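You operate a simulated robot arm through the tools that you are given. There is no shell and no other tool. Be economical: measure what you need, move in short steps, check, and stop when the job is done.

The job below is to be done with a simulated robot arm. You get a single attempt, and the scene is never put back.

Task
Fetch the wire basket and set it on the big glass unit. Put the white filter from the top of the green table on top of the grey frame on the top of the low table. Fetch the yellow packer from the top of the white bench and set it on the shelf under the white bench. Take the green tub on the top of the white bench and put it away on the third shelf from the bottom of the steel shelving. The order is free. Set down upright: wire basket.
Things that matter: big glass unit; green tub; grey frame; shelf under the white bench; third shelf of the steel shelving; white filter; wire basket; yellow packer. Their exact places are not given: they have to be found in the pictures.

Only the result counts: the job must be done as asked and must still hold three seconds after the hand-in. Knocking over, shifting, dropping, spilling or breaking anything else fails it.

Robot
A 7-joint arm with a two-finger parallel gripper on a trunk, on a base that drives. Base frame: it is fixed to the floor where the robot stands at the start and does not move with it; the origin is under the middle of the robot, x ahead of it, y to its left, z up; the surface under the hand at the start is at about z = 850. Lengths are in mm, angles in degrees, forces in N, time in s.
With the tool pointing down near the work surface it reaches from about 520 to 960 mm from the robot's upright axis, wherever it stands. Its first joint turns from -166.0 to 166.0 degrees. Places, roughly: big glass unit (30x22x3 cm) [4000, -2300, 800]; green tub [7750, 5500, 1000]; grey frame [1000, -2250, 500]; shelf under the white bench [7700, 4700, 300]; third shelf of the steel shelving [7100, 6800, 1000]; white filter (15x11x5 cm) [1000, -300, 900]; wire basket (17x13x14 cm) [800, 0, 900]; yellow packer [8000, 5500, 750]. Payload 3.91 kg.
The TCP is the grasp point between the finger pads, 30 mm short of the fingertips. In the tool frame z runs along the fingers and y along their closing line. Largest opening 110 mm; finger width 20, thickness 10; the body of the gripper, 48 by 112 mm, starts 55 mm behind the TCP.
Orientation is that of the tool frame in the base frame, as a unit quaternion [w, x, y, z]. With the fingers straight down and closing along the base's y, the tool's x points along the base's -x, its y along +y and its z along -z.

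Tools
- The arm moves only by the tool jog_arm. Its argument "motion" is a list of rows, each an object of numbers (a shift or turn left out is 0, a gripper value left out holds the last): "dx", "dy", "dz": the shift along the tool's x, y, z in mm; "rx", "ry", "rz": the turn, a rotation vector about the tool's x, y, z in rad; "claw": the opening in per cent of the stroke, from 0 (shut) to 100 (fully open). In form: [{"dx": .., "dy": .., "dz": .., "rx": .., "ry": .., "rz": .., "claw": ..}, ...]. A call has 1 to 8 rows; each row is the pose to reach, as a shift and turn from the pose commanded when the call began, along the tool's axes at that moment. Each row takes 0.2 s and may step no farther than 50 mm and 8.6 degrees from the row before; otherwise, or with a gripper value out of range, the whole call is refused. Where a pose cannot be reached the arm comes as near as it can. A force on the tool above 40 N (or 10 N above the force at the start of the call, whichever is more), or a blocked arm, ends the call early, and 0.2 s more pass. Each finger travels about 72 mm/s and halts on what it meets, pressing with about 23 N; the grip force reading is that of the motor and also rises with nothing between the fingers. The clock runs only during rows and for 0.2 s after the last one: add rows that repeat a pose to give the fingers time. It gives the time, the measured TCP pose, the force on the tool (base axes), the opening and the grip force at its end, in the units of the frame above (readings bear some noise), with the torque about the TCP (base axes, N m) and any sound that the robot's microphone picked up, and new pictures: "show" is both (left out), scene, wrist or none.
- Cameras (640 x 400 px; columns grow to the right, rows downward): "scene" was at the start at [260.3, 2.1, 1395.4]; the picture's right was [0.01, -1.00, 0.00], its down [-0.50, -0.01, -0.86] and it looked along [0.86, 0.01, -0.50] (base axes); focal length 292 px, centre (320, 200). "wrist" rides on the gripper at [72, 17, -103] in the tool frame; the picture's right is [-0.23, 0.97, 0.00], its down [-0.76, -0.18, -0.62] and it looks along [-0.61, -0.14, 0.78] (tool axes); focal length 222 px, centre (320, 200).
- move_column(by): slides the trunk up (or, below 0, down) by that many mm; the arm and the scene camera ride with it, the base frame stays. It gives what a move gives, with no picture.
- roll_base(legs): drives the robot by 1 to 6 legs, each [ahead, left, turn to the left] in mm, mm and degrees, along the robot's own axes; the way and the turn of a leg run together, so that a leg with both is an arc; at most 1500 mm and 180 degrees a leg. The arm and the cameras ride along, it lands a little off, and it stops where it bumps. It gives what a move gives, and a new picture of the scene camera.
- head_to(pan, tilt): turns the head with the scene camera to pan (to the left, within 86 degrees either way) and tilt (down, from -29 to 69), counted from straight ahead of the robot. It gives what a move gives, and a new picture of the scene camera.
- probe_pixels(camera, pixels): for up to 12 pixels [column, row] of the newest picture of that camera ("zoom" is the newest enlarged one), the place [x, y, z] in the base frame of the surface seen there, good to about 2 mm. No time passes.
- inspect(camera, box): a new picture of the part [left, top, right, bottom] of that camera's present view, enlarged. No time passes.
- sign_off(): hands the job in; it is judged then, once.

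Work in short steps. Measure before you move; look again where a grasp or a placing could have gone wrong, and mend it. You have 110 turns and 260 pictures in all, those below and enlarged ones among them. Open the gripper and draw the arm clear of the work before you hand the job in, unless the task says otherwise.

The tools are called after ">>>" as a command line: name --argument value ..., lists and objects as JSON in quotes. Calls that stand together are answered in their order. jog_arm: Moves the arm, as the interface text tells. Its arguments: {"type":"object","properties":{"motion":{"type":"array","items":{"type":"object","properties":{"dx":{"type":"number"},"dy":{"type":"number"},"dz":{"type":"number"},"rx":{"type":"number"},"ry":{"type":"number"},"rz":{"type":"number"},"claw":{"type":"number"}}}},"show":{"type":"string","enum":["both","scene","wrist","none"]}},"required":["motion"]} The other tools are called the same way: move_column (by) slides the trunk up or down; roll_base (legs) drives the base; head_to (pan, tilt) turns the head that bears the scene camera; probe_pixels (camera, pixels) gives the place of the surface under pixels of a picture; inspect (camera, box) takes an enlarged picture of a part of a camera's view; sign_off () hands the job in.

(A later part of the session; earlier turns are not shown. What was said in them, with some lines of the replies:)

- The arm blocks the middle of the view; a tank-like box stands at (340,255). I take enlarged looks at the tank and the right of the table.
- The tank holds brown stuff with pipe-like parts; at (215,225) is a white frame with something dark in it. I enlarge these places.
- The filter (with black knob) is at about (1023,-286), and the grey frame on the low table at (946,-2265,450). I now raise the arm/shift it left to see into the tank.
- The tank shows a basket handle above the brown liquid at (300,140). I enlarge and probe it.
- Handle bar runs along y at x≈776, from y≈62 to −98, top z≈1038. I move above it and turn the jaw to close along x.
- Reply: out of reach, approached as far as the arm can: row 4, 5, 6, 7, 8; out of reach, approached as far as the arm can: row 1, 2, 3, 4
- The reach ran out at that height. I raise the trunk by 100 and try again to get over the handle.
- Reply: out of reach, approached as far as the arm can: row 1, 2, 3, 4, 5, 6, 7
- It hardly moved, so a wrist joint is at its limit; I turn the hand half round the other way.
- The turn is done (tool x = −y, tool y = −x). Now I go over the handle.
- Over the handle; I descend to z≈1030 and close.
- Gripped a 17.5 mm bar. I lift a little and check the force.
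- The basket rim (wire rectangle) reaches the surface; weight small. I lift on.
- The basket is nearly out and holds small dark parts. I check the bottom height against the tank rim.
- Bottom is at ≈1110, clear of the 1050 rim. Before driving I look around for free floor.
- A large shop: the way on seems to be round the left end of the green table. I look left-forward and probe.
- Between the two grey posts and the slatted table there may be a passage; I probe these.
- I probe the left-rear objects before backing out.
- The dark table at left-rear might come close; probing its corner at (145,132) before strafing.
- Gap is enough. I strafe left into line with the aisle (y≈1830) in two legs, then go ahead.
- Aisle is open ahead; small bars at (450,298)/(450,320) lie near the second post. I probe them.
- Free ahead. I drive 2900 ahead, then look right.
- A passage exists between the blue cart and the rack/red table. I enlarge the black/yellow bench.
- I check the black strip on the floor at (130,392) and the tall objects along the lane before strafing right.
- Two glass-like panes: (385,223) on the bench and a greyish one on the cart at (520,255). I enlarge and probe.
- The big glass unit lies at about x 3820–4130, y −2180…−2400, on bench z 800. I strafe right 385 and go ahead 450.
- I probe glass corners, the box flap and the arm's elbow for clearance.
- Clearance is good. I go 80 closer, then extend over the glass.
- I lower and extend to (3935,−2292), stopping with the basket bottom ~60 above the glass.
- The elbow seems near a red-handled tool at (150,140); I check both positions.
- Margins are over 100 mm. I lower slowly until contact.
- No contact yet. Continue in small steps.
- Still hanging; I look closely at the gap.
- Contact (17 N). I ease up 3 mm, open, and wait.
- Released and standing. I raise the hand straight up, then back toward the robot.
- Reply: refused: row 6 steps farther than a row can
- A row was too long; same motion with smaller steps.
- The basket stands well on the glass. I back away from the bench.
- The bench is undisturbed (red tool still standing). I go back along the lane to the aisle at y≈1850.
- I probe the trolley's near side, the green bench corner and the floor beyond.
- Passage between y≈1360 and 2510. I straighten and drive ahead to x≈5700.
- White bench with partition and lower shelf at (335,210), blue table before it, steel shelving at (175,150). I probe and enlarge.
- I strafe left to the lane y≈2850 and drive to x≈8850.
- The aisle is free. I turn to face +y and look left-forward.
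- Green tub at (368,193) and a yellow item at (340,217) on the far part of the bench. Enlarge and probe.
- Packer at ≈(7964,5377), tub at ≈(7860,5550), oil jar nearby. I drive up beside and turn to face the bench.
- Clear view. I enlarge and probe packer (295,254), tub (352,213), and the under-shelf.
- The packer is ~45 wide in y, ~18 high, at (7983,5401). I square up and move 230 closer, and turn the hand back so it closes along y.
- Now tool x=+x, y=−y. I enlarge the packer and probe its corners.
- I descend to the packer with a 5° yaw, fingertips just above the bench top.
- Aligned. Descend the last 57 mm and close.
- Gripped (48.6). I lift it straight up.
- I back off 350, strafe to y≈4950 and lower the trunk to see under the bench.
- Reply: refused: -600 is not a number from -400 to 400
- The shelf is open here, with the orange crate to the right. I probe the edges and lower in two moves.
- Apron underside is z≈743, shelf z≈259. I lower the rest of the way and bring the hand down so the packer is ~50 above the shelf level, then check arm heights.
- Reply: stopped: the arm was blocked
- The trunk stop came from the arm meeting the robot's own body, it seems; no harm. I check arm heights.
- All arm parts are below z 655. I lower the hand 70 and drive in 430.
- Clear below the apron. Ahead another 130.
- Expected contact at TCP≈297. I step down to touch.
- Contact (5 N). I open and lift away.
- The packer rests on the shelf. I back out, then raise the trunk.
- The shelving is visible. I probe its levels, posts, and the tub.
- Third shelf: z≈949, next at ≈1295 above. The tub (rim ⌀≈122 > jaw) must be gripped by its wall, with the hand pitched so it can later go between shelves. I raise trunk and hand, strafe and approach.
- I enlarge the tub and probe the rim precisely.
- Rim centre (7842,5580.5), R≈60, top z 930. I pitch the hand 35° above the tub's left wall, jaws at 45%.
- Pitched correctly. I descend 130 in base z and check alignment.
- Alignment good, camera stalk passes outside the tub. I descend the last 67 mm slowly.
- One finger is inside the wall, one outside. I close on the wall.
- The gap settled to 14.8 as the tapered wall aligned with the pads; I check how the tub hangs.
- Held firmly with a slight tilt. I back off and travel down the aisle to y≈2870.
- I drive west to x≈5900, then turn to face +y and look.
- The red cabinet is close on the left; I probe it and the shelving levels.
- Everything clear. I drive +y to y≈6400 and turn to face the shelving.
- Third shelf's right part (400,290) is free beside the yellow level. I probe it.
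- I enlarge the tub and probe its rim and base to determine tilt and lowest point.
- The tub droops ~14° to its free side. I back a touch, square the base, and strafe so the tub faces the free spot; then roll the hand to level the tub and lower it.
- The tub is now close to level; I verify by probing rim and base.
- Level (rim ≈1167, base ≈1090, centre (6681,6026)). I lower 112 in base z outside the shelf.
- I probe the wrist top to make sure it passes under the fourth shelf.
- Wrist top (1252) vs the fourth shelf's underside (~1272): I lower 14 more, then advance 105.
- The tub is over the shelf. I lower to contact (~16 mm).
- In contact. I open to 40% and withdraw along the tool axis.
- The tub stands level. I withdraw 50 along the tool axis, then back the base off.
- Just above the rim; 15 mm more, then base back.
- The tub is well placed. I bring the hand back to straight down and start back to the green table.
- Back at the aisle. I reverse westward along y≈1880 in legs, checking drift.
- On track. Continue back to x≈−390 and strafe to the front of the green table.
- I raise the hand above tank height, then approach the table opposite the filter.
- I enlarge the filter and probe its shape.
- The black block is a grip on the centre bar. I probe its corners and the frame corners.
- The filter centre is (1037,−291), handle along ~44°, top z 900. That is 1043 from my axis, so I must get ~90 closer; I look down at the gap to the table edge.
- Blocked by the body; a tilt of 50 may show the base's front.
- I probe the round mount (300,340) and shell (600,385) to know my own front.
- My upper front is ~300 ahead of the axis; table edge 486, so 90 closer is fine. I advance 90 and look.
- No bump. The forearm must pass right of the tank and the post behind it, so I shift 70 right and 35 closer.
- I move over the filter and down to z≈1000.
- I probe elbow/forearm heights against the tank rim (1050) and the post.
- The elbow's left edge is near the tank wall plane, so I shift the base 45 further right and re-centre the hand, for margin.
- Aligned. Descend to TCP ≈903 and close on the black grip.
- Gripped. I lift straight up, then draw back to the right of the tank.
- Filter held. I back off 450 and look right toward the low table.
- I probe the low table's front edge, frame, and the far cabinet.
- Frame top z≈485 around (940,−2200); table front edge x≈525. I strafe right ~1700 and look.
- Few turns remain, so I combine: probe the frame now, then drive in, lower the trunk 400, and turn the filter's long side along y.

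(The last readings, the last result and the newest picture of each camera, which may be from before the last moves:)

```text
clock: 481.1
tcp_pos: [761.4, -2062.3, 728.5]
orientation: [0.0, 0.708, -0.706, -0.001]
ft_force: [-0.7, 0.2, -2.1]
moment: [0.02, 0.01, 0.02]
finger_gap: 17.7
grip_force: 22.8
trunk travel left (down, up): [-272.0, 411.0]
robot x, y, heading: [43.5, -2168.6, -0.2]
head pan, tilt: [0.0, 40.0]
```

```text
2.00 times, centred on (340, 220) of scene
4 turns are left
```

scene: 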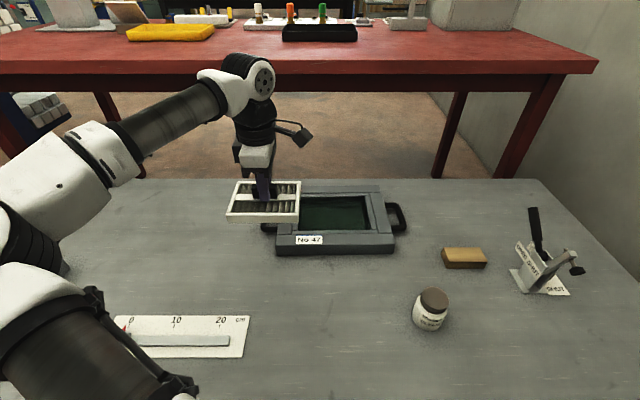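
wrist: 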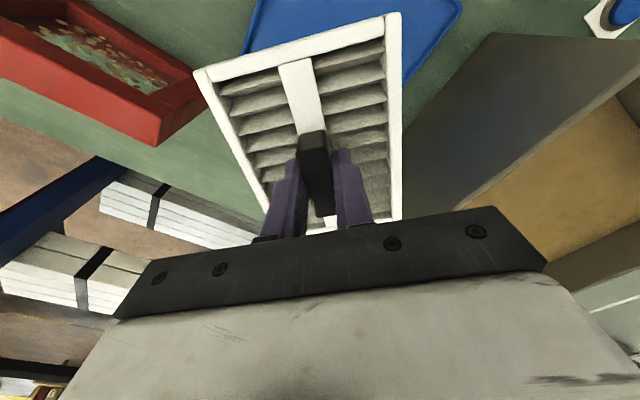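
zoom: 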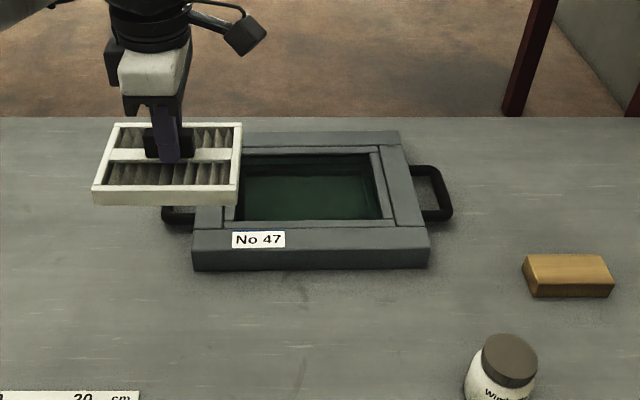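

Opening seems larger than the filter in y, so I need its exact edges for a secure seat. I probe them in the zoom and pre-position the filter above the frame.

>>> probe_pixels --camera "zoom" --pixels '[[225, 200], [236, 200], [378, 190], [386, 190], [310, 218], [310, 223], [310, 230], [310, 158], [310, 152], [310, 146], [310, 134], [310, 246]]'

>>> jog_arm --motion '[{"dx": 30, "dy": -32, "dz": 10}, {"dx": 61, "dy": -64, "dz": 20}, {"dx": 91, "dy": -95, "dz": 30}, {"dx": 122, "dy": -127, "dz": 40}, {"dx": 152, "dy": -159, "dz": 50}, {"dx": 152, "dy": -159, "dz": 85}, {"dx": 152, "dy": -159, "dz": 85}]' --show "both"

>>> inspect --camera "scene" --box '[240, 140, 440, 280]'

>>> probe_pixels --camera "zoom" --pixels '[[320, 250], [320, 260], [320, 275], [240, 240], [400, 240], [450, 200], [200, 200], [320, 300], [480, 200], [160, 200]]'

```text
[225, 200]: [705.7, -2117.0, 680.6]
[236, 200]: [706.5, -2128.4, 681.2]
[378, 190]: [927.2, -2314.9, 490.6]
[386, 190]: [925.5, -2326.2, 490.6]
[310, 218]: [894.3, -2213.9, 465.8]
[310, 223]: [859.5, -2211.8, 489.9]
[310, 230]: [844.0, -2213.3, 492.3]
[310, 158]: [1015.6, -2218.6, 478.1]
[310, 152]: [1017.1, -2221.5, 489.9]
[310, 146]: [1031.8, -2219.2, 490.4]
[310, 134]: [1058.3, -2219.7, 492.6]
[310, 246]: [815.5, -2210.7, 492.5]
```

```text
clock: 482.7
tcp_pos: [920.0, -2212.2, 641.2]
orientation: [0.001, -0.707, 0.707, 0.001]
ft_force: [1.0, 0.5, -0.8]
moment: [-0.01, 0.02, 0.01]
finger_gap: 17.7
grip_force: 23.0
trunk travel left (down, up): [-272.0, 411.0]
robot x, y, heading: [43.9, -2174.9, -0.1]
head pan, tilt: [0.0, 40.0]
```

scene: 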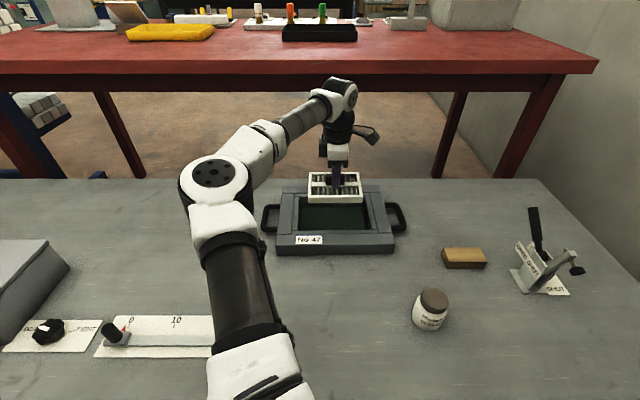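
wrist: 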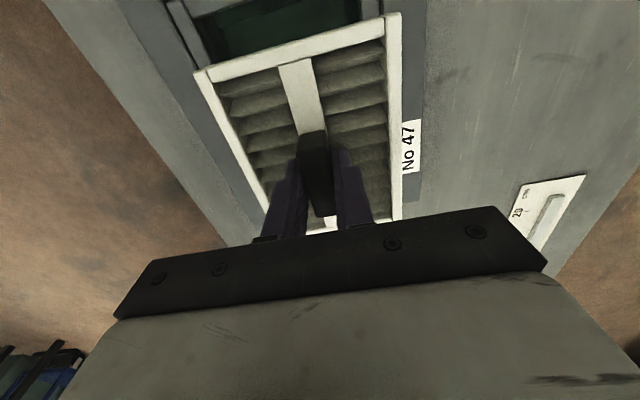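

```text
2.86 times, centred on (340, 210) of scene
```

zoom: 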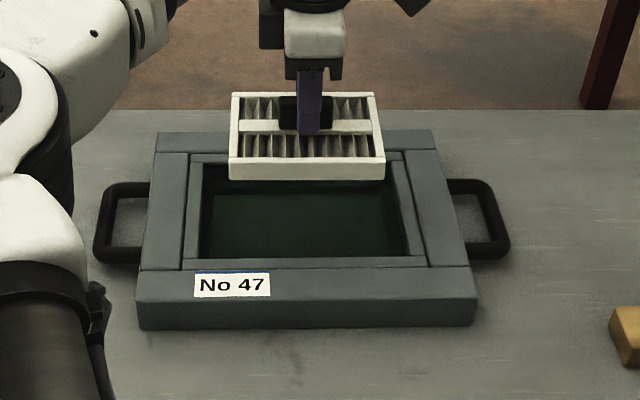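

```text
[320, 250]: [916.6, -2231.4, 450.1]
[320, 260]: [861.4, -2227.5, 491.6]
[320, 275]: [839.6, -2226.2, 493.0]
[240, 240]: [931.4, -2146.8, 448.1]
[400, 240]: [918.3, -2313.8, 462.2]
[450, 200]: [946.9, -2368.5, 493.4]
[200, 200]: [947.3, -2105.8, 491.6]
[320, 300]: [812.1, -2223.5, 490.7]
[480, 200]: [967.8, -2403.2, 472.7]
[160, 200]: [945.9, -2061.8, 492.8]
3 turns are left
```

Opening is x≈866–1015, y≈−2118…−2313 (150×195), bigger than the filter, so it would drop through if centred. I seat it on the front-left corner bars, centre (878,−2138), which supports its centre of mass; then release and rise.

>>> jog_arm --motion '[{"dx": -37, "dy": 21, "dz": 10}, {"dx": -74, "dy": 42, "dz": 20}, {"dx": -74, "dy": 42, "dz": 55}, {"dx": -74, "dy": 42, "dz": 80}, {"dx": -74, "dy": 42, "dz": 88}, {"dx": -74, "dy": 42, "dz": 92}, {"dx": -74, "dy": 42, "dz": 95}, {"dx": -74, "dy": 42, "dz": 95}]' --show "both"

>>> inspect --camera "scene" --box '[220, 140, 420, 280]'

>>> jog_arm --motion '[{"claw": 20}, {"claw": 35}, {"claw": 35}, {"claw": 35}, {"dz": -30}, {"dz": -70}, {"dz": -115}, {"dz": -150}]' --show "both"

>>> inspect --camera "scene" --box '[220, 140, 420, 280]'

```text
clock: 484.5
tcp_pos: [878.2, -2139.9, 548.4]
orientation: [0.0, -0.707, 0.708, 0.001]
ft_force: [0.4, 0.1, -0.7]
moment: [0.02, 0.04, 0.04]
finger_gap: 17.5
grip_force: 23.5
trunk travel left (down, up): [-272.0, 411.0]
robot x, y, heading: [44.3, -2170.7, -0.3]
head pan, tilt: [0.0, 40.0]
```

scene: 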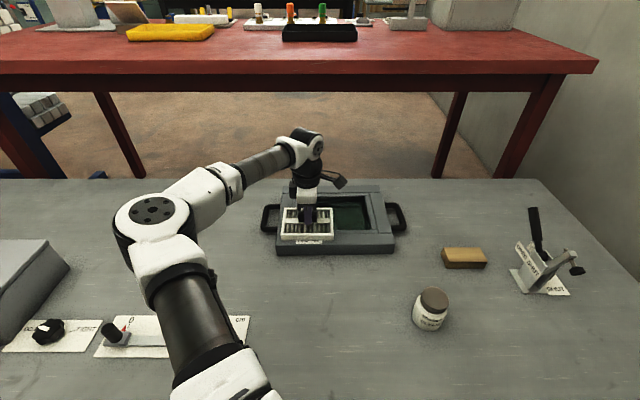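
wrist: 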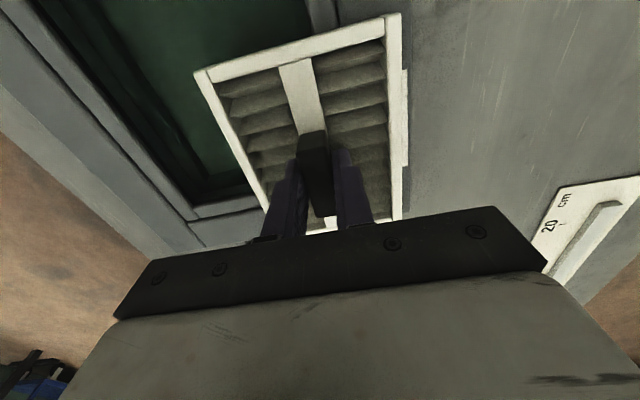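

```text
2.86 times, centred on (320, 210) of scene
```

zoom: 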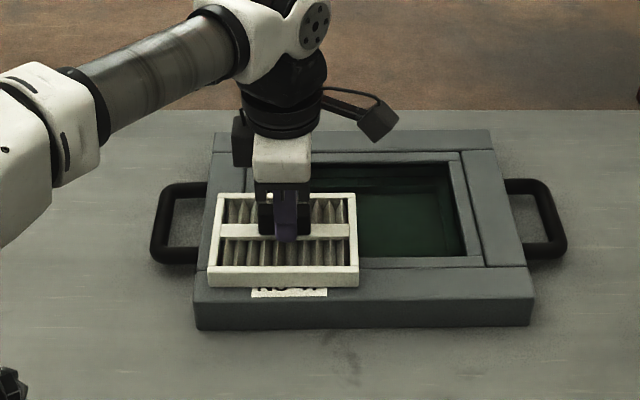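

```text
clock: 486.3
tcp_pos: [879.3, -2139.3, 700.3]
orientation: [0.0, 0.707, -0.707, -0.001]
ft_force: [-0.3, -0.2, -0.4]
moment: [0.05, -0.01, 0.02]
finger_gap: 38.5
grip_force: 0.0
trunk travel left (down, up): [-272.0, 411.0]
robot x, y, heading: [42.5, -2171.1, 0.2]
head pan, tilt: [0.0, 40.0]
```

scene: 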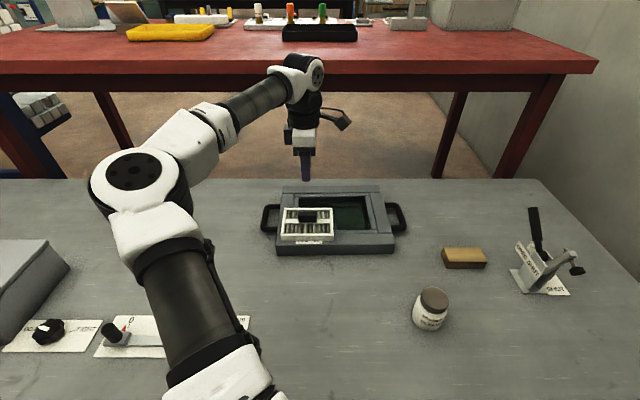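
wrist: 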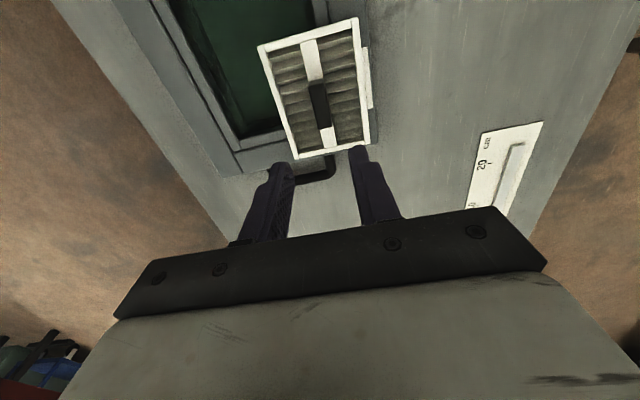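

```text
2.86 times, centred on (320, 210) of scene
2 turns are left
```

zoom: 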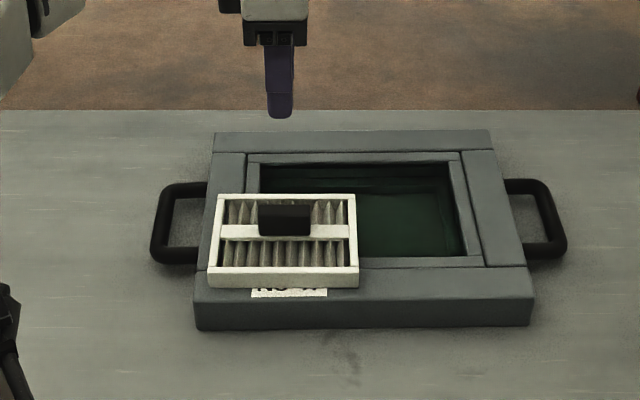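

The filter lies flat and stable on the grey frame, the gripper is open and the hand is 150 mm clear. I hand the job in.

>>> sign_off

```text
The job is handed in.
```

I completed all four placements and handed the job in; the result has not come back yet.

- **Wire basket:** it stands upright on the big glass unit, with its small dark parts still inside.
- **White filter:** it lies flat on top of the grey frame, on the front-left corner bars. The frame's opening (about 150 × 195 mm) is larger than the filter (about 150 × 110 mm), so I did not centre it.
- **Yellow packer:** it sits on the shelf under the white bench, left of the orange crate.
- **Green tub:** it stands level on the third shelf of the steel shelving, to the right of the tape measure.

The gripper is open and the hand is about 150 mm above the filter. I saw nothing else knocked or shifted. Once, as the trunk went down, the arm was blocked, probably by the robot's own body.
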